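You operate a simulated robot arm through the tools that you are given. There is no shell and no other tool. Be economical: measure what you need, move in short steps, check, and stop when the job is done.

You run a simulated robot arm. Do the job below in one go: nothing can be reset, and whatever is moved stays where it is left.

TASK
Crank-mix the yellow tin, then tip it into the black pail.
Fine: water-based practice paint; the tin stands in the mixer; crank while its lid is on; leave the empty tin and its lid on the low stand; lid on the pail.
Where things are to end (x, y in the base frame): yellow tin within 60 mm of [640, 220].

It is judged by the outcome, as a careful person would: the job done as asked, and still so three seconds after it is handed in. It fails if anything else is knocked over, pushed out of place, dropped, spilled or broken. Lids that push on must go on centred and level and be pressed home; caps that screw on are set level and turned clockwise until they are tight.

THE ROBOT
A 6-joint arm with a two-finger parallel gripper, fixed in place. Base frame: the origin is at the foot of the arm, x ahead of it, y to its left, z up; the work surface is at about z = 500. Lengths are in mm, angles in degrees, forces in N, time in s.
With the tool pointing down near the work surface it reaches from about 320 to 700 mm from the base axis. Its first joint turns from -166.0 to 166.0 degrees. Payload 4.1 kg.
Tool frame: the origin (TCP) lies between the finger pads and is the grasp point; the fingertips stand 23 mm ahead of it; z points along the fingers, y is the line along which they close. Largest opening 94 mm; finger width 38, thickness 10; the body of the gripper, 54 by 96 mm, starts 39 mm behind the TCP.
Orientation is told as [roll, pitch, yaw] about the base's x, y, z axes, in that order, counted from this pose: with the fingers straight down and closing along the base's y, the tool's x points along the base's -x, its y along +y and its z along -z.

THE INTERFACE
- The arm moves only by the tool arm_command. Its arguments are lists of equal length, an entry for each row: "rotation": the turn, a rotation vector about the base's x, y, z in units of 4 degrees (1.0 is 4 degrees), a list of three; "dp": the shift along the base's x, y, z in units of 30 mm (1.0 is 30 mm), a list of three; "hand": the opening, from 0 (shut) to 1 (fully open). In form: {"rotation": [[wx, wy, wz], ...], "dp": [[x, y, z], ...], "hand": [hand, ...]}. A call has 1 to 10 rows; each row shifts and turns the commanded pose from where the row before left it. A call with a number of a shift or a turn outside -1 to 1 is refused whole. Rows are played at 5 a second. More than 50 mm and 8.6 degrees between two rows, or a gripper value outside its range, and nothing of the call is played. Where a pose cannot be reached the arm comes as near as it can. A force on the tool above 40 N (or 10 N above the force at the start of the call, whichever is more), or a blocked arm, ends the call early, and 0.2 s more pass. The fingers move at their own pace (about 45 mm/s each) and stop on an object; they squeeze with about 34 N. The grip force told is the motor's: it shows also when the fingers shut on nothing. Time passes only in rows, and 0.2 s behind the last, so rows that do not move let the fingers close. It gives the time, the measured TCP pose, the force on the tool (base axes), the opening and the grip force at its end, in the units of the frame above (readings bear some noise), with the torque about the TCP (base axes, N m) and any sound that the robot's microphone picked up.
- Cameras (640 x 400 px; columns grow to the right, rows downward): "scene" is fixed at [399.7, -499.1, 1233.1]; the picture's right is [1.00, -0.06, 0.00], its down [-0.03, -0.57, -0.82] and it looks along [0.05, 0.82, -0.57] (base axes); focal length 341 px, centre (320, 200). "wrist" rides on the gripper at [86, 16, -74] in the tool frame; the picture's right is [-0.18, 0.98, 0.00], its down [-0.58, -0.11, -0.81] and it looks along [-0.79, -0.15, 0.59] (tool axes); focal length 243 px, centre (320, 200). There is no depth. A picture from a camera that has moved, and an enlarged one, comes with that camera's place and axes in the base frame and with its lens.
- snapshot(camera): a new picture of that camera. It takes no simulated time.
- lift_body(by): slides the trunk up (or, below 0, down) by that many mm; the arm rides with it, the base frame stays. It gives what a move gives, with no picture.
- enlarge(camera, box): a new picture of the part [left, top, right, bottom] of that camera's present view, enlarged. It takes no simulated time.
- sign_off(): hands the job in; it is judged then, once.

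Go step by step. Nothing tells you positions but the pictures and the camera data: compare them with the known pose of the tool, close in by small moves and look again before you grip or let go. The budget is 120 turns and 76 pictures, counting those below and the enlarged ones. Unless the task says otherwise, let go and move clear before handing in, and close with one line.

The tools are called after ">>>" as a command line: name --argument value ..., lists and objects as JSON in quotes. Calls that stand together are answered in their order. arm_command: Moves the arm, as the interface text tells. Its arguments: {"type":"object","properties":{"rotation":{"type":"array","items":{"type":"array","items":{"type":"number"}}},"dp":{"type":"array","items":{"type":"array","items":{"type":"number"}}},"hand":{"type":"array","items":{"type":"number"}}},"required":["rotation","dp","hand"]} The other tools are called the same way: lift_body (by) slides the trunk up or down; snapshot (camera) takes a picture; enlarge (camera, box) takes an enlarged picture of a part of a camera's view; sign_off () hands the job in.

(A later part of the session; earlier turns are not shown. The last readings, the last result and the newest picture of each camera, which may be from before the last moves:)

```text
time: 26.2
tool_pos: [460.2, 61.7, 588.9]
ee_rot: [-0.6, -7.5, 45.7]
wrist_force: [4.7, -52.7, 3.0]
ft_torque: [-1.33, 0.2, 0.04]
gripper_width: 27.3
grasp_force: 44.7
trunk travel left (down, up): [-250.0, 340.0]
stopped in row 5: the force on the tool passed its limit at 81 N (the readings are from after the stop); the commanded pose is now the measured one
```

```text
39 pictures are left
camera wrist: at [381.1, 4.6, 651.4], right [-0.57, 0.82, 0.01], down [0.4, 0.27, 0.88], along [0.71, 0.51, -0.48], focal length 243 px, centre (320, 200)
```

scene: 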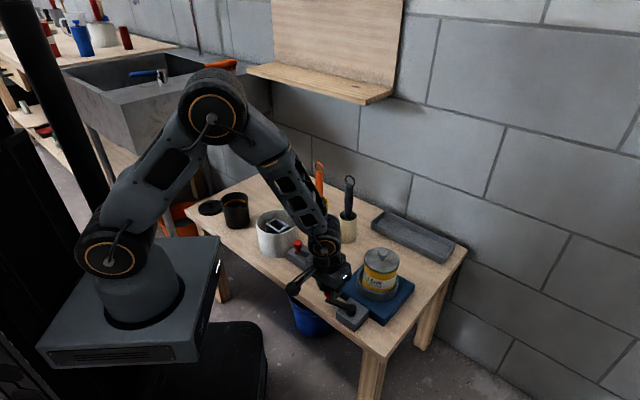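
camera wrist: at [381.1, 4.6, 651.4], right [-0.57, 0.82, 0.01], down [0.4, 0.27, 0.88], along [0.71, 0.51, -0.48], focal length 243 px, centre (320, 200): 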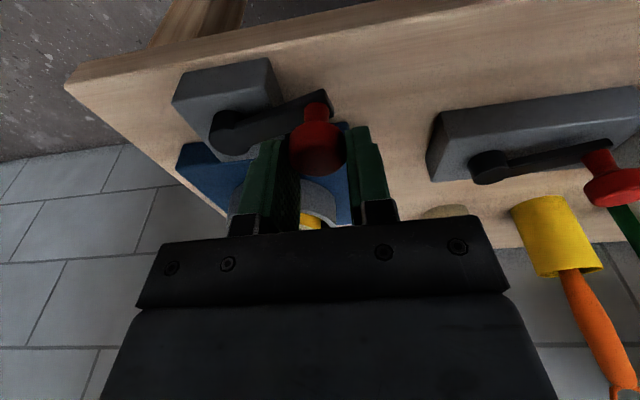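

The knob slid back in the fingers while the crank itself hardly moved: it appears to have a stop near its start angle too. I'll release and check the crank angle.

>>> arm_command --rotation '[[0, 0, 0], [0, 0, 0], [0, 0, 0], [0, 0, 0], [0, 0, 0]]' --dp '[[0, 0, 0], [0, 0, 0.2], [0, 0, 0.8], [0, 0, 0.8], [-1, -1, 0.2]]' --hand '[0.6, 0.6, 0.6, 0.6, 0.6]'

>>> enlarge --camera "scene" --box '[310, 235, 430, 325]'

>>> snapshot --camera "wrist"

```text
time: 27.4
tool_pos: [427.8, 35.7, 648.4]
ee_rot: [-0.8, -7.4, 45.8]
wrist_force: [-0.1, 0.6, -0.3]
ft_torque: [-0.01, 0.03, 0.0]
gripper_width: 56.3
grasp_force: 0.1
trunk travel left (down, up): [-250.0, 340.0]
```

```text
4.44 times, centred on (370, 280) of scene
camera zoom: at [399.7, -499.1, 1233.1], right [1.0, -0.06, 0.0], down [-0.03, -0.57, -0.82], along [0.05, 0.82, -0.57], focal length 1516 px, centre (98, -156)
```

zoom: 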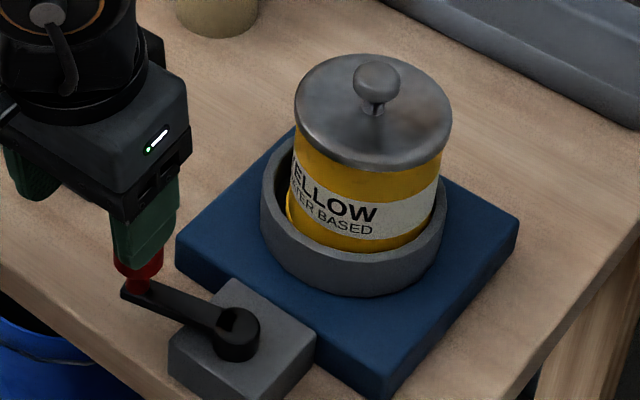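

```text
37 pictures are left
camera wrist: at [351.3, -22.0, 711.9], right [-0.58, 0.82, 0.01], down [0.4, 0.27, 0.88], along [0.71, 0.51, -0.48], focal length 243 px, centre (320, 200)
```

wrist: 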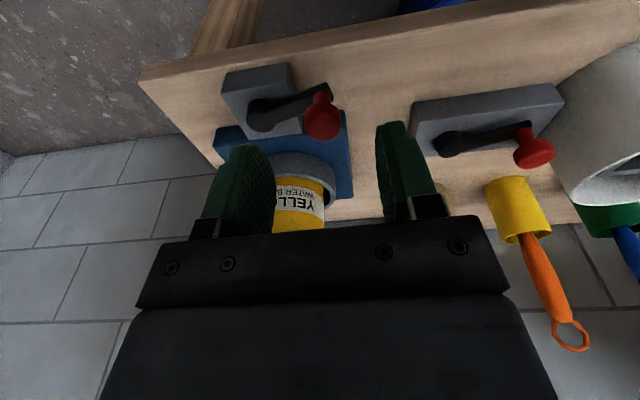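

The crank is exactly at its starting angle, so that is a stop and counter-clockwise is the free direction. Gripping added friction, so I'll go back to pushing with closed fingers, this time properly trailing the knob.

>>> arm_command --rotation '[[0.14, 0.14, 0], [0, 0, 0], [0, 0, 0], [0, 0, 0], [0, 0, 0], [0, 0, 0], [0, 0, 0], [0, 0, 0], [0, 0, 0]]' --dp '[[0.79, 0.833, 0], [0.79, 0.833, 0], [0, 0, -0.745], [0, 0, -0.745], [0, 0, -0.745], [-0.387, -0.46, 0], [-0.387, -0.46, 0], [-0.112, -0.49, 0], [-0.112, -0.49, 0]]' --hand '[0, 0, 0, 0, 0, 0, 0, 0, 0]'

>>> arm_command --rotation '[[0, 0, 0], [0, 0, 0], [0, 0, 0], [0, 0, 0], [0, 0, 0], [0, 0, 0], [0, 0, 0], [0, 0, 0]]' --dp '[[0.022, -0.505, 0], [0.022, -0.505, 0], [0.15, -0.403, 0], [0.15, -0.403, 0], [0.268, -0.272, 0], [0.268, -0.272, 0], [0.442, -0.063, 0], [0.442, -0.063, 0]]' --hand '[0, 0, 0, 0, 0, 0, 0, 0]'

>>> enlarge --camera "scene" --box '[300, 240, 440, 345]'

```text
time: 29.4
tool_pos: [446.3, 28.6, 581.5]
ee_rot: [0.1, -7.5, 45.7]
wrist_force: [0.5, -0.1, 0.2]
ft_torque: [0.01, 0.0, 0.0]
gripper_width: 0.1
grasp_force: 34.1
trunk travel left (down, up): [-250.0, 340.0]
```

```text
time: 31.2
tool_pos: [499.9, -45.8, 581.6]
ee_rot: [0.1, -7.4, 45.7]
wrist_force: [0.5, -0.2, -1.2]
ft_torque: [0.01, 0.0, 0.03]
gripper_width: 0.0
grasp_force: 33.7
trunk travel left (down, up): [-250.0, 340.0]
```

```text
3.81 times, centred on (370, 292) of scene
camera zoom: at [399.7, -499.1, 1233.1], right [1.0, -0.06, 0.0], down [-0.03, -0.57, -0.82], along [0.05, 0.82, -0.57], focal length 1299 px, centre (130, -152)
```

zoom: 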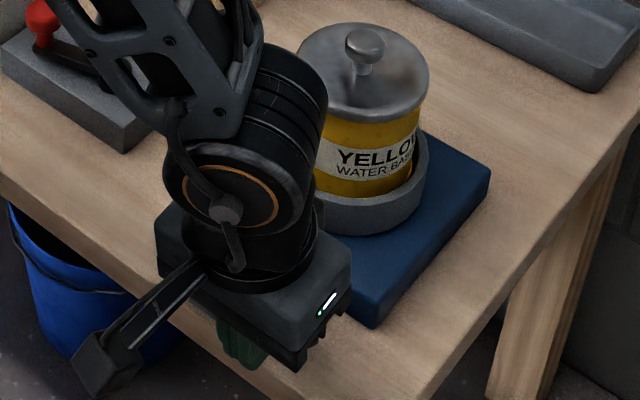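

That worked with almost no force. Continuing around the far side.

>>> arm_command --rotation '[[0, 0, 0], [0, 0, 0], [0, 0, 0], [0, 0, 0], [0, 0, 0], [0, 0, 0], [0, 0, 0], [0, 0, 0]]' --dp '[[0.447, 0.078, 0], [0.447, 0.078, 0], [0.348, 0.207, 0], [0.348, 0.207, 0], [0.222, 0.318, 0], [0.222, 0.318, 0], [0.093, 0.473, 0], [0.093, 0.473, 0]]' --hand '[0, 0, 0, 0, 0, 0, 0, 0]'

>>> enlarge --camera "scene" --box '[300, 240, 440, 345]'

```text
time: 31.7
tool_pos: [509.5, -43.4, 577.4]
ee_rot: [1.4, -6.5, 45.6]
wrist_force: [-15.9, -11.2, 0.2]
ft_torque: [-0.03, 0.16, 0.0]
gripper_width: 0.0
grasp_force: 34.9
trunk travel left (down, up): [-250.0, 340.0]
stopped in row 2: the force on the tool passed its limit at 51 N (the readings are from after the stop); the commanded pose is now the measured one
```

```text
3.81 times, centred on (370, 292) of scene
camera zoom: at [399.7, -499.1, 1233.1], right [1.0, -0.06, 0.0], down [-0.03, -0.57, -0.82], along [0.05, 0.82, -0.57], focal length 1299 px, centre (130, -152)
```

zoom: 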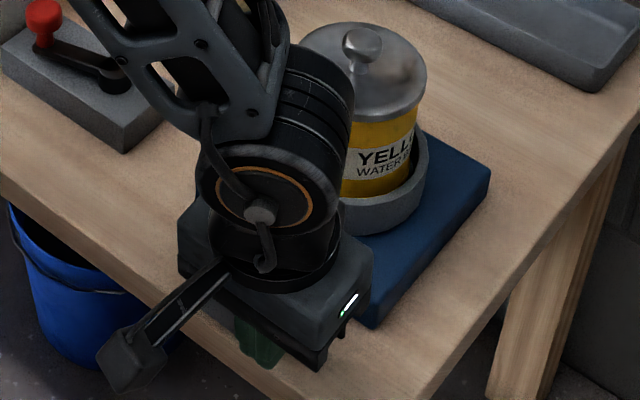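

It stopped hard at the same angle again, so the crank swings through about 146° between two stops. I'll mix by stroking it back and forth several times, going round the knob for each return push.

>>> arm_command --rotation '[[-0.25, -0.25, 0], [0, 0, 0], [0, 0, 0], [0, 0, 0], [0, 0, 0], [0, 0, 0], [0, 0, 0], [0, 0, 0]]' --dp '[[-0.4, -0.27, 0.13], [0.53, -0.47, 0], [0.63, -0.27, 0], [0.77, 0.53, 0], [0.53, 0.9, 0], [-0.1, 0.57, 0], [-0.485, -0.26, 0], [-0.485, -0.26, 0]]' --hand '[0, 0, 0, 0, 0, 0, 0, 0]'

>>> arm_command --rotation '[[0, 0, 0], [0, 0, 0], [0, 0, 0], [0, 0, 0], [0, 0, 0], [0, 0, 0], [0, 0, 0], [0, 0, 0], [0, 0, 0], [0, 0, 0]]' --dp '[[-0.49, -0.11, 0], [-0.49, -0.11, 0], [-0.505, 0.022, 0], [-0.505, 0.022, 0], [-0.403, 0.15, 0], [-0.403, 0.15, 0], [-0.272, 0.268, 0], [-0.272, 0.268, 0], [-0.063, 0.442, 0], [-0.063, 0.442, 0]]' --hand '[0, 0, 0, 0, 0, 0, 0, 0, 0, 0]'

>>> enlarge --camera "scene" --box '[300, 235, 440, 340]'

```text
time: 33.5
tool_pos: [542.6, -27.7, 581.9]
ee_rot: [-0.2, -6.8, 45.8]
wrist_force: [0.7, -0.8, -0.2]
ft_torque: [0.02, 0.0, 0.0]
gripper_width: 0.0
grasp_force: 34.2
trunk travel left (down, up): [-250.0, 340.0]
```

```text
time: 35.7
tool_pos: [438.4, 18.4, 580.7]
ee_rot: [-0.3, -6.7, 45.9]
wrist_force: [-0.2, -0.5, 0.5]
ft_torque: [0.02, 0.0, -0.02]
gripper_width: 0.1
grasp_force: 34.6
trunk travel left (down, up): [-250.0, 340.0]
```

```text
3.81 times, centred on (370, 288) of scene
camera zoom: at [399.7, -499.1, 1233.1], right [1.0, -0.06, 0.0], down [-0.03, -0.57, -0.82], along [0.05, 0.82, -0.57], focal length 1299 px, centre (130, -133)
```

zoom: 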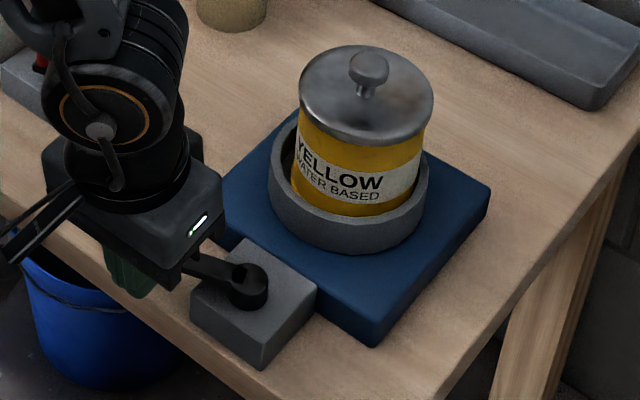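

The return stroke worked and the label swung back. I'll do a further complete back-and-forth cycle.

>>> arm_command --rotation '[[0, 0, 0], [0, 0, 0], [0, 0, 0], [0, 0, 0], [0, 0, 0], [0, 0, 0], [0, 0, 0]]' --dp '[[-0.53, 0.51, 0], [-0.37, 0.63, 0], [0.5, 0.77, 0], [0.9, 0.53, 0], [0.5, -0.1, 0], [-0.26, -0.485, 0], [-0.26, -0.485, 0]]' --hand '[0, 0, 0, 0, 0, 0, 0]'

>>> arm_command --rotation '[[0, 0, 0], [0, 0, 0], [0, 0, 0], [0, 0, 0], [0, 0, 0], [0, 0, 0], [0, 0, 0], [0, 0, 0], [0, 0, 0], [0, 0, 0]]' --dp '[[-0.11, -0.49, 0], [-0.11, -0.49, 0], [0.022, -0.505, 0], [0.022, -0.505, 0], [0.15, -0.403, 0], [0.15, -0.403, 0], [0.268, -0.272, 0], [0.268, -0.272, 0], [0.442, -0.063, 0], [0.442, -0.063, 0]]' --hand '[0, 0, 0, 0, 0, 0, 0, 0, 0, 0]'

>>> arm_command --rotation '[[0, 0, 0], [0, 0, 0], [0, 0, 0], [0, 0, 0], [0, 0, 0], [0, 0, 0], [0, 0, 0]]' --dp '[[0.51, -0.53, 0], [0.63, -0.37, 0], [0.77, 0.5, 0], [0.53, 0.9, 0], [-0.1, 0.57, 0], [-0.485, -0.26, 0], [-0.485, -0.26, 0]]' --hand '[0, 0, 0, 0, 0, 0, 0]'

>>> arm_command --rotation '[[0, 0, 0], [0, 0, 0], [0, 0, 0], [0, 0, 0], [0, 0, 0], [0, 0, 0], [0, 0, 0], [0, 0, 0], [0, 0, 0], [0, 0, 0]]' --dp '[[-0.49, -0.11, 0], [-0.49, -0.11, 0], [-0.505, 0.022, 0], [-0.505, 0.022, 0], [-0.403, 0.15, 0], [-0.403, 0.15, 0], [-0.272, 0.268, 0], [-0.272, 0.268, 0], [-0.063, 0.442, 0], [-0.063, 0.442, 0]]' --hand '[0, 0, 0, 0, 0, 0, 0, 0, 0, 0]'

>>> enlarge --camera "scene" --box '[300, 235, 440, 340]'

```text
time: 37.3
tool_pos: [451.4, 58.9, 581.4]
ee_rot: [-0.4, -6.6, 45.9]
wrist_force: [-0.1, 0.4, -0.6]
ft_torque: [0.02, -0.04, 0.0]
gripper_width: 0.0
grasp_force: 34.6
trunk travel left (down, up): [-250.0, 340.0]
```

```text
time: 39.5
tool_pos: [499.3, -44.6, 582.2]
ee_rot: [-0.3, -6.7, 45.8]
wrist_force: [-0.5, -0.1, 0.9]
ft_torque: [-0.04, 0.04, -0.03]
gripper_width: 0.0
grasp_force: 34.7
trunk travel left (down, up): [-250.0, 340.0]
```

```text
time: 41.1
tool_pos: [539.1, -28.2, 583.1]
ee_rot: [-0.3, -6.7, 45.8]
wrist_force: [0.5, -0.3, -0.1]
ft_torque: [-0.01, 0.03, -0.03]
gripper_width: 0.0
grasp_force: 33.7
trunk travel left (down, up): [-250.0, 340.0]
```

```text
time: 43.3
tool_pos: [436.7, 18.8, 582.9]
ee_rot: [-0.2, -6.8, 45.9]
wrist_force: [1.3, 0.9, -0.4]
ft_torque: [-0.01, -0.03, -0.02]
gripper_width: 0.2
grasp_force: 33.9
trunk travel left (down, up): [-250.0, 340.0]
```

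```text
3.81 times, centred on (370, 288) of scene
camera zoom: at [399.7, -499.1, 1233.1], right [1.0, -0.06, 0.0], down [-0.03, -0.57, -0.82], along [0.05, 0.82, -0.57], focal length 1299 px, centre (130, -133)
```

zoom: 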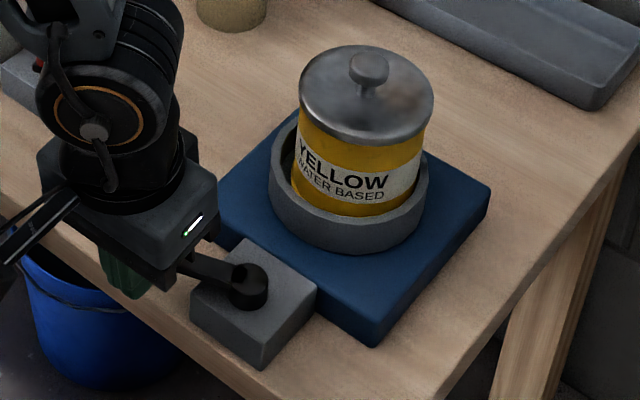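

Cycle complete with no force problems. I'll do two more cycles for a thorough mix.

>>> arm_command --rotation '[[0, 0, 0], [0, 0, 0], [0, 0, 0], [0, 0, 0], [0, 0, 0], [0, 0, 0], [0, 0, 0]]' --dp '[[-0.46, 0.51, 0], [-0.37, 0.63, 0], [0.5, 0.77, 0], [0.9, 0.53, 0], [0.53, -0.1, 0], [-0.26, -0.485, 0], [-0.26, -0.485, 0]]' --hand '[0, 0, 0, 0, 0, 0, 0]'

>>> arm_command --rotation '[[0, 0, 0], [0, 0, 0], [0, 0, 0], [0, 0, 0], [0, 0, 0], [0, 0, 0], [0, 0, 0], [0, 0, 0], [0, 0, 0], [0, 0, 0]]' --dp '[[-0.11, -0.49, 0], [-0.11, -0.49, 0], [0.022, -0.505, 0], [0.022, -0.505, 0], [0.15, -0.403, 0], [0.15, -0.403, 0], [0.268, -0.272, 0], [0.268, -0.272, 0], [0.442, -0.063, 0], [0.442, -0.063, 0]]' --hand '[0, 0, 0, 0, 0, 0, 0, 0, 0, 0]'

>>> arm_command --rotation '[[0, 0, 0], [0, 0, 0], [0, 0, 0], [0, 0, 0], [0, 0, 0], [0, 0, 0], [0, 0, 0]]' --dp '[[0.51, -0.53, 0], [0.63, -0.37, 0], [0.77, 0.5, 0], [0.53, 0.9, 0], [-0.1, 0.57, 0], [-0.485, -0.26, 0], [-0.485, -0.26, 0]]' --hand '[0, 0, 0, 0, 0, 0, 0]'

>>> arm_command --rotation '[[0, 0, 0], [0, 0, 0], [0, 0, 0], [0, 0, 0], [0, 0, 0], [0, 0, 0], [0, 0, 0], [0, 0, 0], [0, 0, 0], [0, 0, 0]]' --dp '[[-0.49, -0.11, 0], [-0.49, -0.11, 0], [-0.505, 0.022, 0], [-0.505, 0.022, 0], [-0.403, 0.15, 0], [-0.403, 0.15, 0], [-0.272, 0.268, 0], [-0.272, 0.268, 0], [-0.063, 0.442, 0], [-0.063, 0.442, 0]]' --hand '[0, 0, 0, 0, 0, 0, 0, 0, 0, 0]'

>>> arm_command --rotation '[[0, 0, 0], [0, 0, 0], [0, 0, 0], [0, 0, 0], [0, 0, 0], [0, 0, 0], [0, 0, 0]]' --dp '[[-0.46, 0.51, 0], [-0.37, 0.63, 0], [0.5, 0.77, 0], [0.9, 0.53, 0], [0.53, -0.1, 0], [-0.26, -0.485, 0], [-0.26, -0.485, 0]]' --hand '[0, 0, 0, 0, 0, 0, 0]'

>>> arm_command --rotation '[[0, 0, 0], [0, 0, 0], [0, 0, 0], [0, 0, 0], [0, 0, 0], [0, 0, 0], [0, 0, 0], [0, 0, 0], [0, 0, 0], [0, 0, 0]]' --dp '[[-0.11, -0.49, 0], [-0.11, -0.49, 0], [0.022, -0.505, 0], [0.022, -0.505, 0], [0.15, -0.403, 0], [0.15, -0.403, 0], [0.268, -0.272, 0], [0.268, -0.272, 0], [0.442, -0.063, 0], [0.442, -0.063, 0]]' --hand '[0, 0, 0, 0, 0, 0, 0, 0, 0, 0]'

>>> arm_command --rotation '[[0, 0, 0], [0, 0, 0], [0, 0, 0], [0, 0, 0], [0, 0, 0], [0, 0, 0], [0, 0, 0]]' --dp '[[0.51, -0.53, 0], [0.63, -0.37, 0], [0.77, 0.5, 0], [0.53, 0.9, 0], [-0.1, 0.57, 0], [-0.485, -0.26, 0], [-0.485, -0.26, 0]]' --hand '[0, 0, 0, 0, 0, 0, 0]'

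>>> arm_command --rotation '[[0, 0, 0], [0, 0, 0], [0, 0, 0], [0, 0, 0], [0, 0, 0], [0, 0, 0], [0, 0, 0], [0, 0, 0], [0, 0, 0], [0, 0, 0]]' --dp '[[-0.49, -0.11, 0], [-0.49, -0.11, 0], [-0.505, 0.022, 0], [-0.505, 0.022, 0], [-0.403, 0.15, 0], [-0.403, 0.15, 0], [-0.272, 0.268, 0], [-0.272, 0.268, 0], [-0.063, 0.442, 0], [-0.063, 0.442, 0]]' --hand '[0, 0, 0, 0, 0, 0, 0, 0, 0, 0]'

```text
time: 44.9
tool_pos: [454.5, 59.7, 581.9]
ee_rot: [-0.3, -6.6, 45.9]
wrist_force: [-0.1, 1.0, -0.4]
ft_torque: [0.0, -0.03, -0.01]
gripper_width: 0.1
grasp_force: 34.7
trunk travel left (down, up): [-250.0, 340.0]
```

```text
time: 47.1
tool_pos: [500.8, -44.1, 582.9]
ee_rot: [-0.3, -6.8, 45.8]
wrist_force: [-0.6, 0.4, 0.3]
ft_torque: [0.03, 0.04, 0.0]
gripper_width: 0.1
grasp_force: 33.4
trunk travel left (down, up): [-250.0, 340.0]
```

```text
time: 48.7
tool_pos: [541.6, -29.6, 583.0]
ee_rot: [-0.2, -6.7, 45.8]
wrist_force: [0.9, -0.1, 0.2]
ft_torque: [0.0, 0.0, 0.02]
gripper_width: 0.0
grasp_force: 34.3
trunk travel left (down, up): [-250.0, 340.0]
```

```text
time: 50.9
tool_pos: [436.2, 17.5, 581.7]
ee_rot: [-0.4, -6.7, 45.8]
wrist_force: [-0.4, -0.6, 0.6]
ft_torque: [0.05, -0.03, 0.02]
gripper_width: 0.0
grasp_force: 34.1
trunk travel left (down, up): [-250.0, 340.0]
```

```text
time: 52.5
tool_pos: [455.0, 59.3, 583.1]
ee_rot: [-0.3, -6.6, 45.9]
wrist_force: [-0.2, 0.0, 0.1]
ft_torque: [0.0, -0.01, 0.0]
gripper_width: 0.0
grasp_force: 34.0
trunk travel left (down, up): [-250.0, 340.0]
```

```text
time: 54.7
tool_pos: [499.8, -44.9, 581.7]
ee_rot: [-0.3, -6.6, 45.8]
wrist_force: [0.5, 0.0, 1.0]
ft_torque: [0.03, 0.01, 0.01]
gripper_width: 0.0
grasp_force: 34.1
trunk travel left (down, up): [-250.0, 340.0]
```

```text
time: 56.3
tool_pos: [542.1, -27.2, 582.7]
ee_rot: [-0.2, -6.6, 45.8]
wrist_force: [0.2, 0.6, 0.0]
ft_torque: [-0.05, -0.01, -0.04]
gripper_width: 0.0
grasp_force: 34.4
trunk travel left (down, up): [-250.0, 340.0]
```

```text
time: 58.5
tool_pos: [438.3, 18.7, 582.0]
ee_rot: [-0.3, -6.7, 45.9]
wrist_force: [-0.7, 0.0, -0.2]
ft_torque: [-0.02, -0.01, 0.0]
gripper_width: 0.0
grasp_force: 33.6
trunk travel left (down, up): [-250.0, 340.0]
```

Mixing is done. Now I'll rise, level the tool and look at the tin's lid knob for removal.

>>> arm_command --rotation '[[0, 0, 0], [0, 0, 0], [-0.59, 0.59, 0], [-0.59, 0.59, 0], [0, 0, 0]]' --dp '[[-0.2, -0.2, 0.9], [0, 0, 0.95], [0, 0, 0.95], [0.8, 0.4, 0.95], [0.8, 0.4, 0]]' --hand '[0, 0, 0.3, 0.6, 0.6]'

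>>> snapshot --camera "wrist"

>>> enlarge --camera "scene" --box '[320, 220, 440, 310]'

```text
time: 59.7
tool_pos: [480.5, 35.7, 696.1]
ee_rot: [-0.2, 0.0, 45.9]
wrist_force: [0.6, 0.7, 0.4]
ft_torque: [-0.01, -0.03, 0.01]
gripper_width: 56.6
grasp_force: 0.1
trunk travel left (down, up): [-250.0, 340.0]
```

```text
32 pictures are left
camera wrist: at [407.8, -15.4, 770.4], right [-0.58, 0.82, 0.0], down [0.48, 0.34, 0.81], along [0.66, 0.46, -0.59], focal length 243 px, centre (320, 200)
```

wrist: 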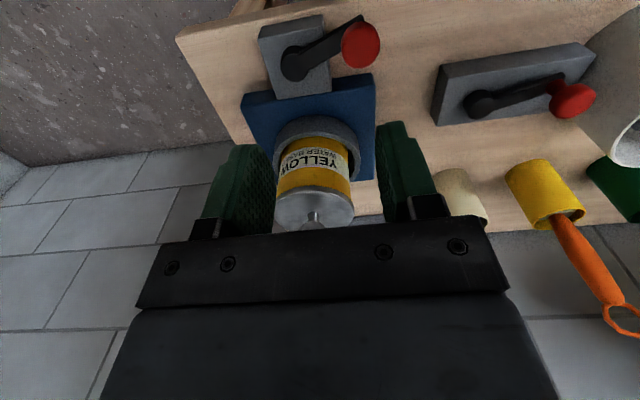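

```text
4.44 times, centred on (380, 265) of scene
camera zoom: at [399.7, -499.1, 1233.1], right [1.0, -0.06, 0.0], down [-0.03, -0.57, -0.82], along [0.05, 0.82, -0.57], focal length 1516 px, centre (53, -89)
```

zoom: 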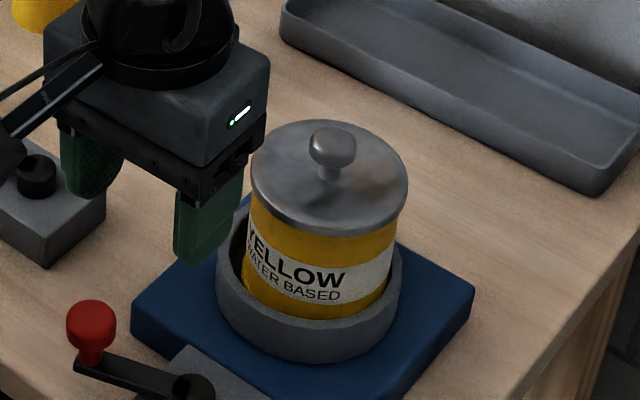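

The lid knob is at about (592, 105), top z≈647. I'll move above it and check before lowering.

>>> arm_command --rotation '[[0, 0, 0], [0, 0, 0], [0, 0, 0], [0, 0, 0], [0, 0, 0]]' --dp '[[0.743, 0.462, 0], [0.743, 0.462, 0], [0.743, 0.462, 0], [0.743, 0.462, 0], [0.743, 0.462, 0]]' --hand '[0.6, 0.6, 0.6, 0.6, 0.6]'

>>> enlarge --camera "scene" --box '[320, 210, 440, 300]'

>>> snapshot --camera "wrist"

```text
time: 60.9
tool_pos: [591.4, 105.4, 694.5]
ee_rot: [-0.1, 0.1, 45.9]
wrist_force: [0.3, 0.5, 0.1]
ft_torque: [0.02, 0.01, 0.0]
gripper_width: 56.3
grasp_force: 0.1
trunk travel left (down, up): [-250.0, 340.0]
```

```text
4.44 times, centred on (380, 255) of scene
camera zoom: at [399.7, -499.1, 1233.1], right [1.0, -0.06, 0.0], down [-0.03, -0.57, -0.82], along [0.05, 0.82, -0.57], focal length 1516 px, centre (53, -44)
```

zoom: 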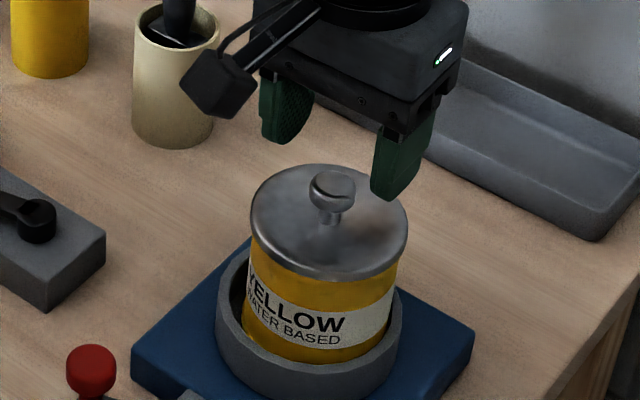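

```text
29 pictures are left
camera wrist: at [519.9, 53.8, 769.8], right [-0.58, 0.82, 0.0], down [0.48, 0.34, 0.81], along [0.66, 0.46, -0.59], focal length 243 px, centre (320, 200)
```

wrist: 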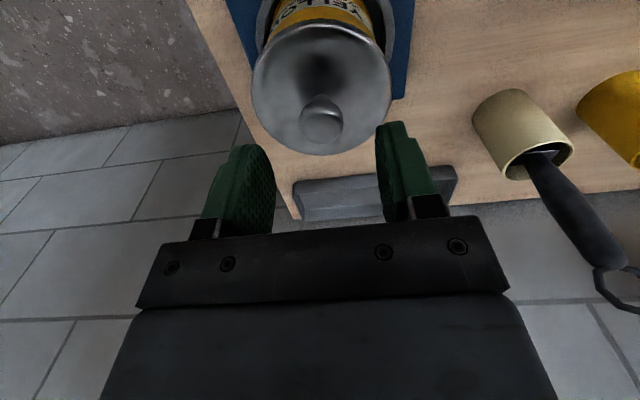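

The knob is right under the tool. Lowering and closing on it.

>>> arm_command --rotation '[[0, 0, 0], [0, 0, 0], [0, 0, 0], [0, 0, 0], [0, 0, 0], [0, 0, 0], [0, 0, 0], [0, 0, 0]]' --dp '[[-0.05, -0.05, -0.4], [0, 0, -0.4], [0, 0, -0.3], [0, 0, -0.25], [0, 0, 0], [0, 0, 0], [0, 0, 0], [0, 0, 0]]' --hand '[0.6, 0.6, 0.6, 0.6, 0, 0, 0, 0]'

>>> enlarge --camera "scene" --box '[320, 210, 440, 300]'

```text
time: 62.7
tool_pos: [589.5, 103.6, 653.3]
ee_rot: [-0.3, 0.0, 46.0]
wrist_force: [-1.4, 3.1, 3.6]
ft_torque: [0.07, 0.03, 0.01]
gripper_width: 24.1
grasp_force: 34.4
trunk travel left (down, up): [-250.0, 340.0]
```

```text
4.44 times, centred on (380, 255) of scene
camera zoom: at [399.7, -499.1, 1233.1], right [1.0, -0.06, 0.0], down [-0.03, -0.57, -0.82], along [0.05, 0.82, -0.57], focal length 1516 px, centre (53, -44)
```

zoom: 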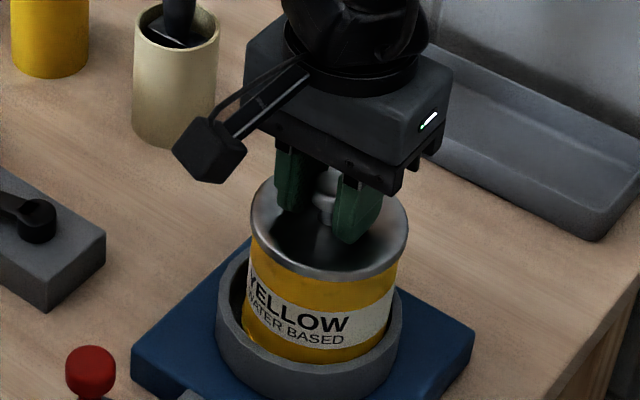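

Knob gripped (24 mm). I'll lift gently and see whether only the lid comes.

>>> arm_command --rotation '[[0, 0, 0], [0, 0, 0], [0, 0, 0], [0, 0, 0], [0, 0, 0]]' --dp '[[0, 0, 0.1], [0, 0, 0.15], [0, 0, 0.2], [0, 0, 0.25], [0, 0, 0]]' --hand '[0, 0, 0, 0, 0]'

>>> enlarge --camera "scene" --box '[320, 210, 440, 300]'

```text
time: 63.9
tool_pos: [589.7, 104.1, 675.7]
ee_rot: [-0.2, 0.0, 45.9]
wrist_force: [-0.1, -0.1, 1.2]
ft_torque: [-0.08, -0.04, 0.03]
gripper_width: 22.0
grasp_force: 33.6
trunk travel left (down, up): [-250.0, 340.0]
heard: snap
```

```text
4.44 times, centred on (380, 255) of scene
camera zoom: at [399.7, -499.1, 1233.1], right [1.0, -0.06, 0.0], down [-0.03, -0.57, -0.82], along [0.05, 0.82, -0.57], focal length 1516 px, centre (53, -44)
```

zoom: 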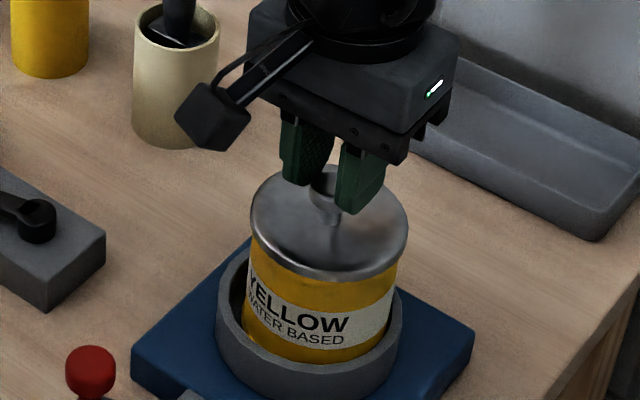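

A snap was heard: the lid came loose, but the fingers slid up the knob. I'll open, lower without touching the lid, and regrip now that it is loose.

>>> arm_command --rotation '[[0, 0, 0], [0, 0, 0], [0, 0, 0], [0, 0, 0], [0, 0, 0], [0, 0, 0], [0, 0, 0]]' --dp '[[0, 0, 0], [0, 0, 0], [0, 0, -0.35], [0, 0, -0.35], [0, 0, 0], [0, 0, 0], [0, 0, 0]]' --hand '[0.45, 0.45, 0.45, 0.45, 0, 0, 0]'

>>> arm_command --rotation '[[0, 0, 0], [0, 0, 0], [0, 0, 0], [0, 0, 0]]' --dp '[[0, 0, 0.1], [0, 0, 0.15], [0, 0, 0.15], [0, 0, 0]]' --hand '[0, 0, 0, 0]'

>>> enlarge --camera "scene" --box '[320, 210, 440, 300]'

```text
time: 65.5
tool_pos: [589.4, 103.2, 654.6]
ee_rot: [-0.2, -0.1, 45.8]
wrist_force: [1.3, -1.3, 0.8]
ft_torque: [0.05, -0.06, 0.01]
gripper_width: 24.2
grasp_force: 34.0
trunk travel left (down, up): [-250.0, 340.0]
heard: snap
```

```text
time: 66.5
tool_pos: [591.1, 102.6, 665.7]
ee_rot: [-0.2, 0.0, 45.8]
wrist_force: [-0.8, -0.4, -0.8]
ft_torque: [-0.04, 0.0, 0.0]
gripper_width: 23.9
grasp_force: 33.8
trunk travel left (down, up): [-250.0, 340.0]
heard: snap
```

```text
4.44 times, centred on (380, 255) of scene
camera zoom: at [399.7, -499.1, 1233.1], right [1.0, -0.06, 0.0], down [-0.03, -0.57, -0.82], along [0.05, 0.82, -0.57], focal length 1516 px, centre (53, -44)
```

zoom: 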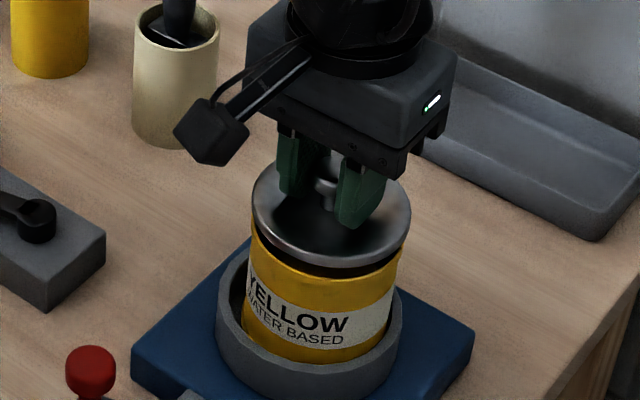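

Now the lid is rising clear with the hand. I'll continue up.

>>> arm_command --rotation '[[0, 0, 0], [0, 0, 0], [0, 0, 0], [0, 0, 0], [0, 0, 0]]' --dp '[[0, 0, 0.2], [0, 0, 0.3], [0, 0, 0.5], [0, 0, 0.5], [0, 0, 0]]' --hand '[0, 0, 0, 0, 0]'

>>> enlarge --camera "scene" --box '[320, 190, 440, 280]'

```text
time: 67.7
tool_pos: [588.4, 103.9, 712.7]
ee_rot: [-0.2, 0.0, 46.0]
wrist_force: [0.3, 0.1, -0.7]
ft_torque: [-0.02, 0.02, 0.02]
gripper_width: 23.8
grasp_force: 34.1
trunk travel left (down, up): [-250.0, 340.0]
```

```text
4.44 times, centred on (380, 235) of scene
camera zoom: at [399.7, -499.1, 1233.1], right [1.0, -0.06, 0.0], down [-0.03, -0.57, -0.82], along [0.05, 0.82, -0.57], focal length 1516 px, centre (53, 44)
```

zoom: 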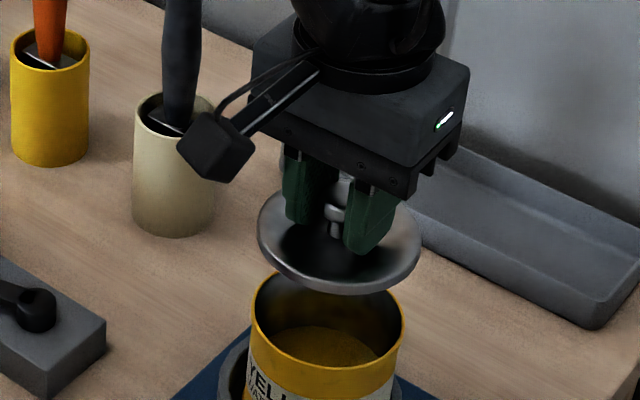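

The lid is off and held level. I'll carry it to a free spot on the table at about (520, 248).

>>> arm_command --rotation '[[0, 0, 0], [0, 0, 0], [0, 0, 0], [0, 0, 0], [0, 0, 0], [0, 0, 0]]' --dp '[[-0.38, 0.8, 0], [-0.38, 0.8, 0], [-0.38, 0.8, 0], [-0.38, 0.8, 0], [-0.38, 0.8, 0], [-0.38, 0.8, 0]]' --hand '[0, 0, 0, 0, 0, 0]'

>>> arm_command --rotation '[[0, 0, 0], [0, 0, 0], [0, 0, 0], [0, 0, 0], [0, 0, 0]]' --dp '[[0, 0, -0.8], [0, 0, -0.8], [0, 0, -0.8], [0, 0, -0.8], [0, 0, -0.8]]' --hand '[0, 0, 0, 0, 0]'

>>> enlarge --camera "scene" --box '[280, 160, 440, 280]'

```text
time: 69.1
tool_pos: [521.9, 247.9, 711.0]
ee_rot: [-0.1, 0.0, 45.8]
wrist_force: [0.6, 0.0, -0.7]
ft_torque: [-0.01, 0.0, 0.02]
gripper_width: 24.2
grasp_force: 33.7
trunk travel left (down, up): [-250.0, 340.0]
```

```text
time: 70.3
tool_pos: [520.7, 248.6, 590.9]
ee_rot: [-0.2, -0.1, 46.0]
wrist_force: [-0.2, -0.7, 0.4]
ft_torque: [0.03, 0.03, -0.05]
gripper_width: 23.9
grasp_force: 34.4
trunk travel left (down, up): [-250.0, 340.0]
```

```text
3.33 times, centred on (360, 220) of scene
camera zoom: at [399.7, -499.1, 1233.1], right [1.0, -0.06, 0.0], down [-0.03, -0.57, -0.82], along [0.05, 0.82, -0.57], focal length 1137 px, centre (187, 133)
```

zoom: 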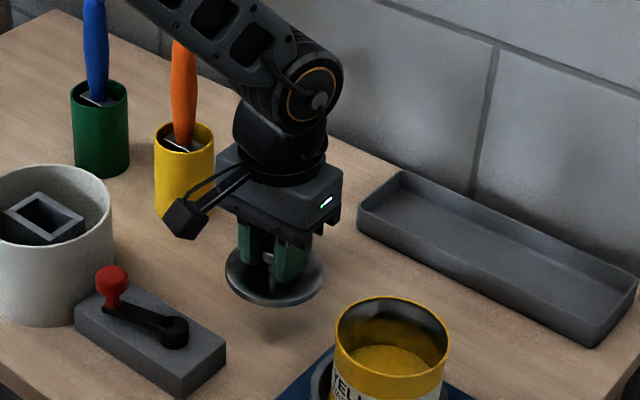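

Clear so far. I'll lower the lid the last stretch slowly until it touches.

>>> arm_command --rotation '[[0, 0, 0], [0, 0, 0], [0, 0, 0], [0, 0, 0], [0, 0, 0], [0, 0, 0], [0, 0, 0]]' --dp '[[0, 0, -0.6], [0, 0, -0.4], [0, 0, -0.25], [0, 0, -0.13], [0, 0, -0.1], [0, 0, -0.1], [0, 0, -0.1]]' --hand '[0, 0, 0, 0, 0, 0, 0]'

```text
time: 71.9
tool_pos: [521.1, 247.5, 541.0]
ee_rot: [-0.3, 0.1, 45.8]
wrist_force: [-0.4, -0.5, -0.2]
ft_torque: [0.0, 0.02, -0.01]
gripper_width: 24.2
grasp_force: 33.8
trunk travel left (down, up): [-250.0, 340.0]
```

>>> arm_command --rotation '[[0, 0, 0], [0, 0, 0], [0, 0, 0], [0, 0, 0]]' --dp '[[0, 0, -0.08], [0, 0, -0.08], [0, 0, -0.08], [0, 0, 0]]' --hand '[0, 0, 0, 0]'

>>> enlarge --camera "scene" --box '[310, 190, 390, 250]'

```text
time: 72.9
tool_pos: [519.8, 248.8, 532.6]
ee_rot: [-0.1, 0.0, 45.9]
wrist_force: [-0.9, -0.3, -0.4]
ft_torque: [0.0, -0.04, -0.04]
gripper_width: 24.1
grasp_force: 33.6
trunk travel left (down, up): [-250.0, 340.0]
```

```text
6.67 times, centred on (350, 220) of scene
camera zoom: at [399.7, -499.1, 1233.1], right [1.0, -0.06, 0.0], down [-0.03, -0.57, -0.82], along [0.05, 0.82, -0.57], focal length 2273 px, centre (120, 67)
```

zoom: 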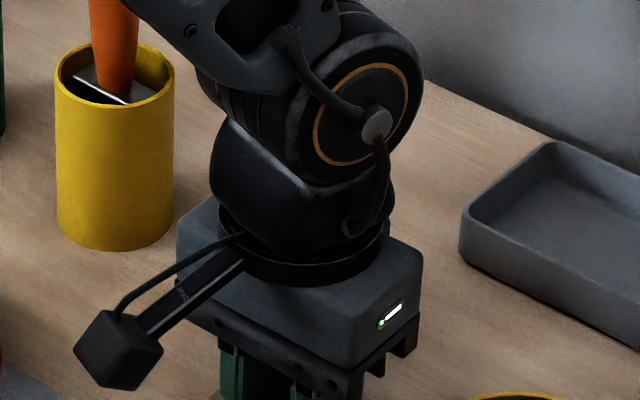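

No contact yet; I'll keep lowering in small steps.

>>> arm_command --rotation '[[0, 0, 0], [0, 0, 0], [0, 0, 0]]' --dp '[[0, 0, -0.07], [0, 0, -0.07], [0, 0, 0]]' --hand '[0, 0, 0]'

>>> enlarge --camera "scene" --box '[310, 220, 390, 280]'

```text
time: 73.7
tool_pos: [521.6, 247.9, 531.9]
ee_rot: [-0.2, 0.0, 46.0]
wrist_force: [-1.5, -0.3, 5.1]
ft_torque: [-0.03, 0.0, 0.02]
gripper_width: 24.3
grasp_force: 33.9
trunk travel left (down, up): [-250.0, 340.0]
```

```text
6.67 times, centred on (350, 250) of scene
camera zoom: at [399.7, -499.1, 1233.1], right [1.0, -0.06, 0.0], down [-0.03, -0.57, -0.82], along [0.05, 0.82, -0.57], focal length 2273 px, centre (120, -133)
```

zoom: 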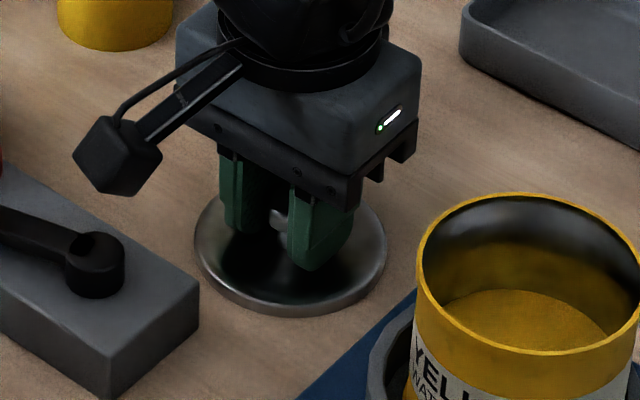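

The lid rests on the table (z≈532, 5 N). I'll release it, rise, and begin turning the tool toward a side grip for the tin.

>>> arm_command --rotation '[[0, 0, 0], [0, 0, 0], [0, 0, 0], [0, 0, 0], [0, 0, 0], [0, 0, 0]]' --dp '[[0, 0, 0], [0, 0, 0], [0, 0, 0.3], [0, 0, 0.9], [0, 0, 0.9], [0, 0, 0.9]]' --hand '[0.5, 0.5, 0.5, 0.5, 0.5, 0.5]'

>>> arm_command --rotation '[[0, 0, -1], [0, 0, -1], [0, 0, -1], [0, 0, -1], [0, 0, -1], [0, 0, -1], [0, 0, -1], [0, 0, -1], [0, 0, -1], [0, 0, -1]]' --dp '[[0, 0, 0.9], [0, 0, 0.9], [0, 0, 0.9], [-0.2, -0.6, 0.4], [-0.2, -0.6, 0], [-0.2, -0.6, 0], [-0.2, -0.6, 0], [0, -0.6, 0], [0, -0.6, 0], [0, -0.5, 0]]' --hand '[0.5, 0.5, 0.5, 0.5, 0.5, 0.5, 0.5, 0.5, 0.8, 1]'

>>> arm_command --rotation '[[0, 0, -1], [0, 0, -1], [0, 0, -1], [0, 0, -0.9], [-0.17, -0.98, 0], [-0.17, -0.98, 0], [-0.17, -0.98, 0], [-0.17, -0.98, 0], [-0.17, -0.98, 0]]' --dp '[[0, 0, 0], [0, 0, 0], [0, 0, 0], [0, 0, 0], [0, 0, 0], [0, 0, 0], [0, 0, 0], [0, 0, 0], [0, 0, 0]]' --hand '[1, 1, 1, 1, 1, 1, 1, 1, 1]'

>>> snapshot --camera "scene"

```text
time: 75.1
tool_pos: [521.7, 247.5, 620.4]
ee_rot: [-0.3, 0.0, 45.9]
wrist_force: [0.5, 0.0, -0.9]
ft_torque: [0.0, -0.01, -0.04]
gripper_width: 47.4
grasp_force: 0.0
trunk travel left (down, up): [-250.0, 340.0]
```

```text
time: 77.3
tool_pos: [496.6, 124.3, 712.5]
ee_rot: [-0.2, 0.0, 5.9]
wrist_force: [-0.1, -0.6, -0.4]
ft_torque: [0.03, 0.02, 0.0]
gripper_width: 94.0
grasp_force: 0.1
trunk travel left (down, up): [-250.0, 340.0]
```

```text
time: 79.3
tool_pos: [496.0, 123.2, 712.1]
ee_rot: [-0.4, -20.0, -9.6]
wrist_force: [0.8, -1.0, -0.6]
ft_torque: [0.02, 0.04, -0.01]
gripper_width: 93.8
grasp_force: 0.0
trunk travel left (down, up): [-250.0, 340.0]
```

```text
21 pictures are left
```

scene: 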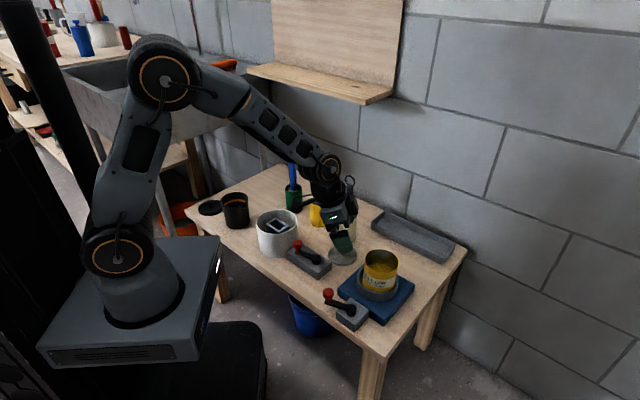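

Lid rests safely on the table. I'll finish pitching the tool to 30° below horizontal.

>>> arm_command --rotation '[[-0.17, -0.985, 0], [-0.17, -0.985, 0], [-0.17, -0.985, 0], [-0.17, -0.985, 0], [-0.17, -0.985, 0], [-0.17, -0.985, 0], [-0.17, -0.985, 0], [-0.17, -0.985, 0], [-0.17, -0.985, 0], [-0.17, -0.985, 0]]' --dp '[[0, 0, 0], [0, 0, 0], [0, 0, 0], [0, 0, 0], [0, 0, 0], [0, 0, 0], [0, 0, 0], [0, 0, 0], [0, 0, 0], [0, 0, 0]]' --hand '[1, 1, 1, 1, 1, 1, 1, 1, 1, 1]'

>>> arm_command --rotation '[[0, 0, 0], [0, 0, 0], [0, 0, 0], [0, 0, 0]]' --dp '[[0.5, -0.1, -0.5], [0.5, -0.1, -0.5], [0.5, -0.1, -0.5], [0.5, -0.1, -0.5]]' --hand '[1, 1, 1, 1]'

>>> snapshot --camera "wrist"

>>> enlarge --camera "scene" --box '[310, 200, 430, 290]'

```text
time: 81.5
tool_pos: [497.5, 124.8, 712.7]
ee_rot: [-0.4, -60.0, -9.7]
wrist_force: [0.4, 0.0, -0.3]
ft_torque: [-0.02, 0.01, 0.01]
gripper_width: 94.0
grasp_force: 0.1
trunk travel left (down, up): [-250.0, 340.0]
```

```text
time: 82.5
tool_pos: [556.1, 113.4, 651.8]
ee_rot: [-0.4, -59.9, -9.8]
wrist_force: [-0.4, 0.1, -0.5]
ft_torque: [0.01, -0.01, -0.01]
gripper_width: 93.8
grasp_force: 0.1
trunk travel left (down, up): [-250.0, 340.0]
```

```text
20 pictures are left
camera wrist: at [453.2, 147.4, 614.9], right [0.26, 0.95, 0.16], down [-0.42, -0.03, 0.91], along [0.87, -0.3, 0.39], focal length 243 px, centre (320, 200)
```

wrist: 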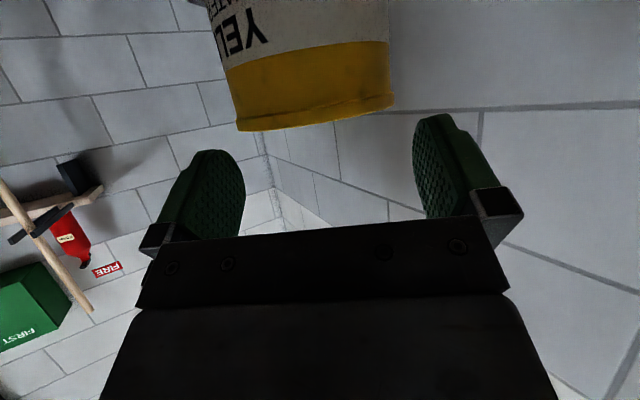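

```text
4.44 times, centred on (370, 245) of scene
camera zoom: at [399.7, -499.1, 1233.1], right [1.0, -0.06, 0.0], down [-0.03, -0.57, -0.82], along [0.05, 0.82, -0.57], focal length 1516 px, centre (98, 0)
```

zoom: 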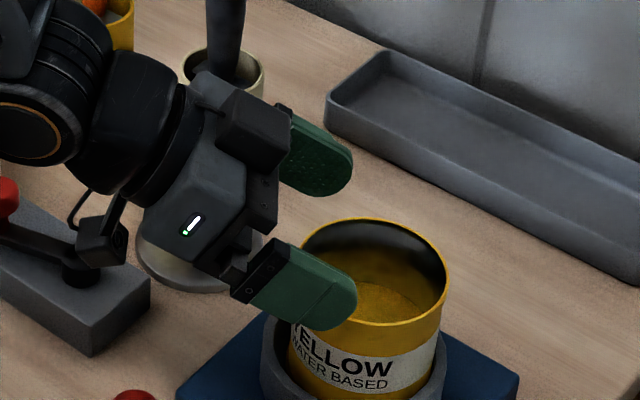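

The rim view gives a tin centre of (590.4, 104.9) and rim z≈623. I'll centre laterally and lower the open fingers around the tin.

>>> arm_command --rotation '[[0, 0, 0], [0, 0, 0], [0, 0, 0], [0, 0, 0], [0, 0, 0], [0, 0, 0]]' --dp '[[0.1, -0.1, 0], [0.13, -0.023, -0.32], [0.13, -0.023, -0.32], [0.13, -0.023, -0.32], [0.13, -0.023, -0.32], [0.13, -0.023, -0.32]]' --hand '[1, 1, 1, 1, 1, 1]'

>>> enlarge --camera "scene" --box '[310, 200, 430, 290]'

```text
time: 83.9
tool_pos: [578.8, 105.7, 605.6]
ee_rot: [-0.3, -59.8, -9.7]
wrist_force: [0.4, 1.0, -0.9]
ft_torque: [0.0, 0.0, -0.01]
gripper_width: 94.0
grasp_force: 0.0
trunk travel left (down, up): [-250.0, 340.0]
```

```text
4.44 times, centred on (370, 245) of scene
camera zoom: at [399.7, -499.1, 1233.1], right [1.0, -0.06, 0.0], down [-0.03, -0.57, -0.82], along [0.05, 0.82, -0.57], focal length 1516 px, centre (98, 0)
```

zoom: 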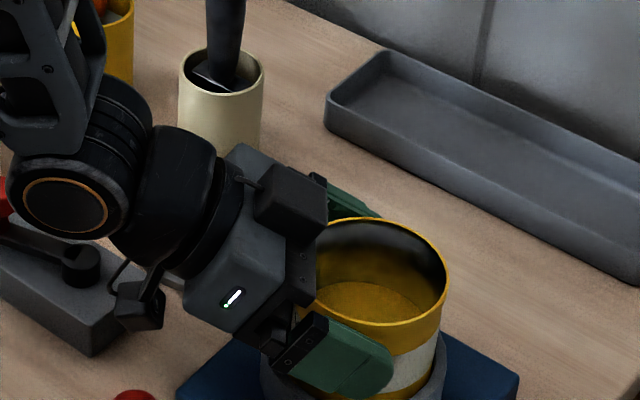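

Fingers are around the tin without contact. I'll close and lift slowly.

>>> arm_command --rotation '[[0, 0, 0], [0, 0, 0], [0, 0, 0], [0, 0, 0]]' --dp '[[0, 0, 0], [0, 0, 0], [0, 0, 0], [0, 0, 0]]' --hand '[0, 0, 0, 0]'

>>> arm_command --rotation '[[0, 0, 0], [0, 0, 0], [0, 0, 0], [0, 0, 0], [0, 0, 0]]' --dp '[[0, 0, 0.2], [0, 0, 0.3], [0, 0, 0.4], [0, 0, 0.5], [0, 0, 0.5]]' --hand '[0, 0, 0, 0, 0]'

>>> enlarge --camera "scene" --box '[310, 190, 430, 280]'

```text
time: 84.9
tool_pos: [579.0, 105.5, 605.7]
ee_rot: [-0.2, -59.9, -9.7]
wrist_force: [0.7, 1.3, 0.8]
ft_torque: [0.22, -0.26, 0.02]
gripper_width: 83.9
grasp_force: 34.0
trunk travel left (down, up): [-250.0, 340.0]
```

```text
time: 86.1
tool_pos: [579.2, 107.8, 660.4]
ee_rot: [-0.4, -59.9, -9.6]
wrist_force: [-0.2, 0.1, -4.2]
ft_torque: [0.0, 0.05, 0.0]
gripper_width: 83.4
grasp_force: 33.8
trunk travel left (down, up): [-250.0, 340.0]
```

```text
4.44 times, centred on (370, 235) of scene
camera zoom: at [399.7, -499.1, 1233.1], right [1.0, -0.06, 0.0], down [-0.03, -0.57, -0.82], along [0.05, 0.82, -0.57], focal length 1516 px, centre (98, 44)
```

zoom: 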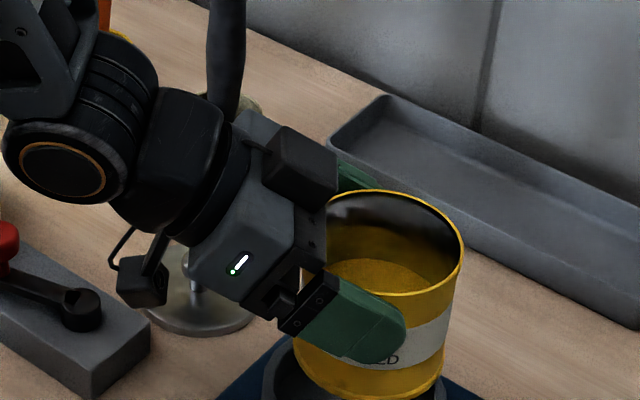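

The tin is lifted (about 0.43 kg) and level. I'll raise it above the tall handles and swing round toward the pail, turning the heading with the arc.

>>> arm_command --rotation '[[0, 0, 0], [0, 0, 0], [0, 0, 0], [0, 0, 0], [0, 0, 0], [0, 0, 0], [0, 0, 0], [0, 0, 0]]' --dp '[[0, 0, 0.5], [0, 0, 0.8], [0, 0, 0.9], [0, 0, 0.9], [0, 0, 0.9], [0, 0, 0.9], [0, 0, 0.8], [0, 0, 0.5]]' --hand '[0, 0, 0, 0, 0, 0, 0, 0]'

>>> arm_command --rotation '[[0, 0, 0.87], [0, 0, 0.87], [0, 0, 0.87], [0, 0, 0.87], [0, 0, 0.87], [0, 0, 0.87], [0, 0, 0.87], [0, 0, 0.87], [0, 0, 0.87], [0, 0, 0.87]]' --dp '[[-0.52, 0.985, 0], [-0.52, 0.985, 0], [-0.52, 0.985, 0], [-0.52, 0.985, 0], [-0.52, 0.985, 0], [-0.767, 0.74, 0], [-0.767, 0.74, 0], [-0.767, 0.74, 0], [-0.767, 0.74, 0], [-0.767, 0.74, 0]]' --hand '[0, 0, 0, 0, 0, 0, 0, 0, 0, 0]'

>>> snapshot --camera "scene"

```text
time: 87.9
tool_pos: [580.3, 107.8, 848.1]
ee_rot: [-0.4, -60.0, -9.6]
wrist_force: [0.4, -0.3, -4.2]
ft_torque: [0.05, 0.03, 0.03]
gripper_width: 83.6
grasp_force: 33.6
trunk travel left (down, up): [-250.0, 340.0]
```

```text
time: 90.1
tool_pos: [385.2, 365.7, 846.3]
ee_rot: [-0.4, -59.9, 25.1]
wrist_force: [-0.3, 0.7, -4.3]
ft_torque: [-0.03, 0.02, 0.03]
gripper_width: 83.7
grasp_force: 33.8
trunk travel left (down, up): [-250.0, 340.0]
```

```text
16 pictures are left
```

scene: 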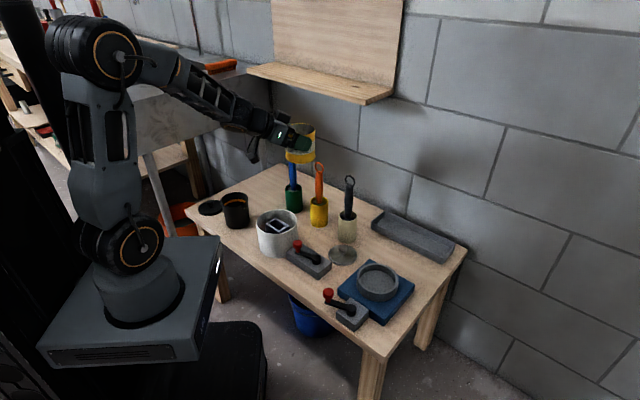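

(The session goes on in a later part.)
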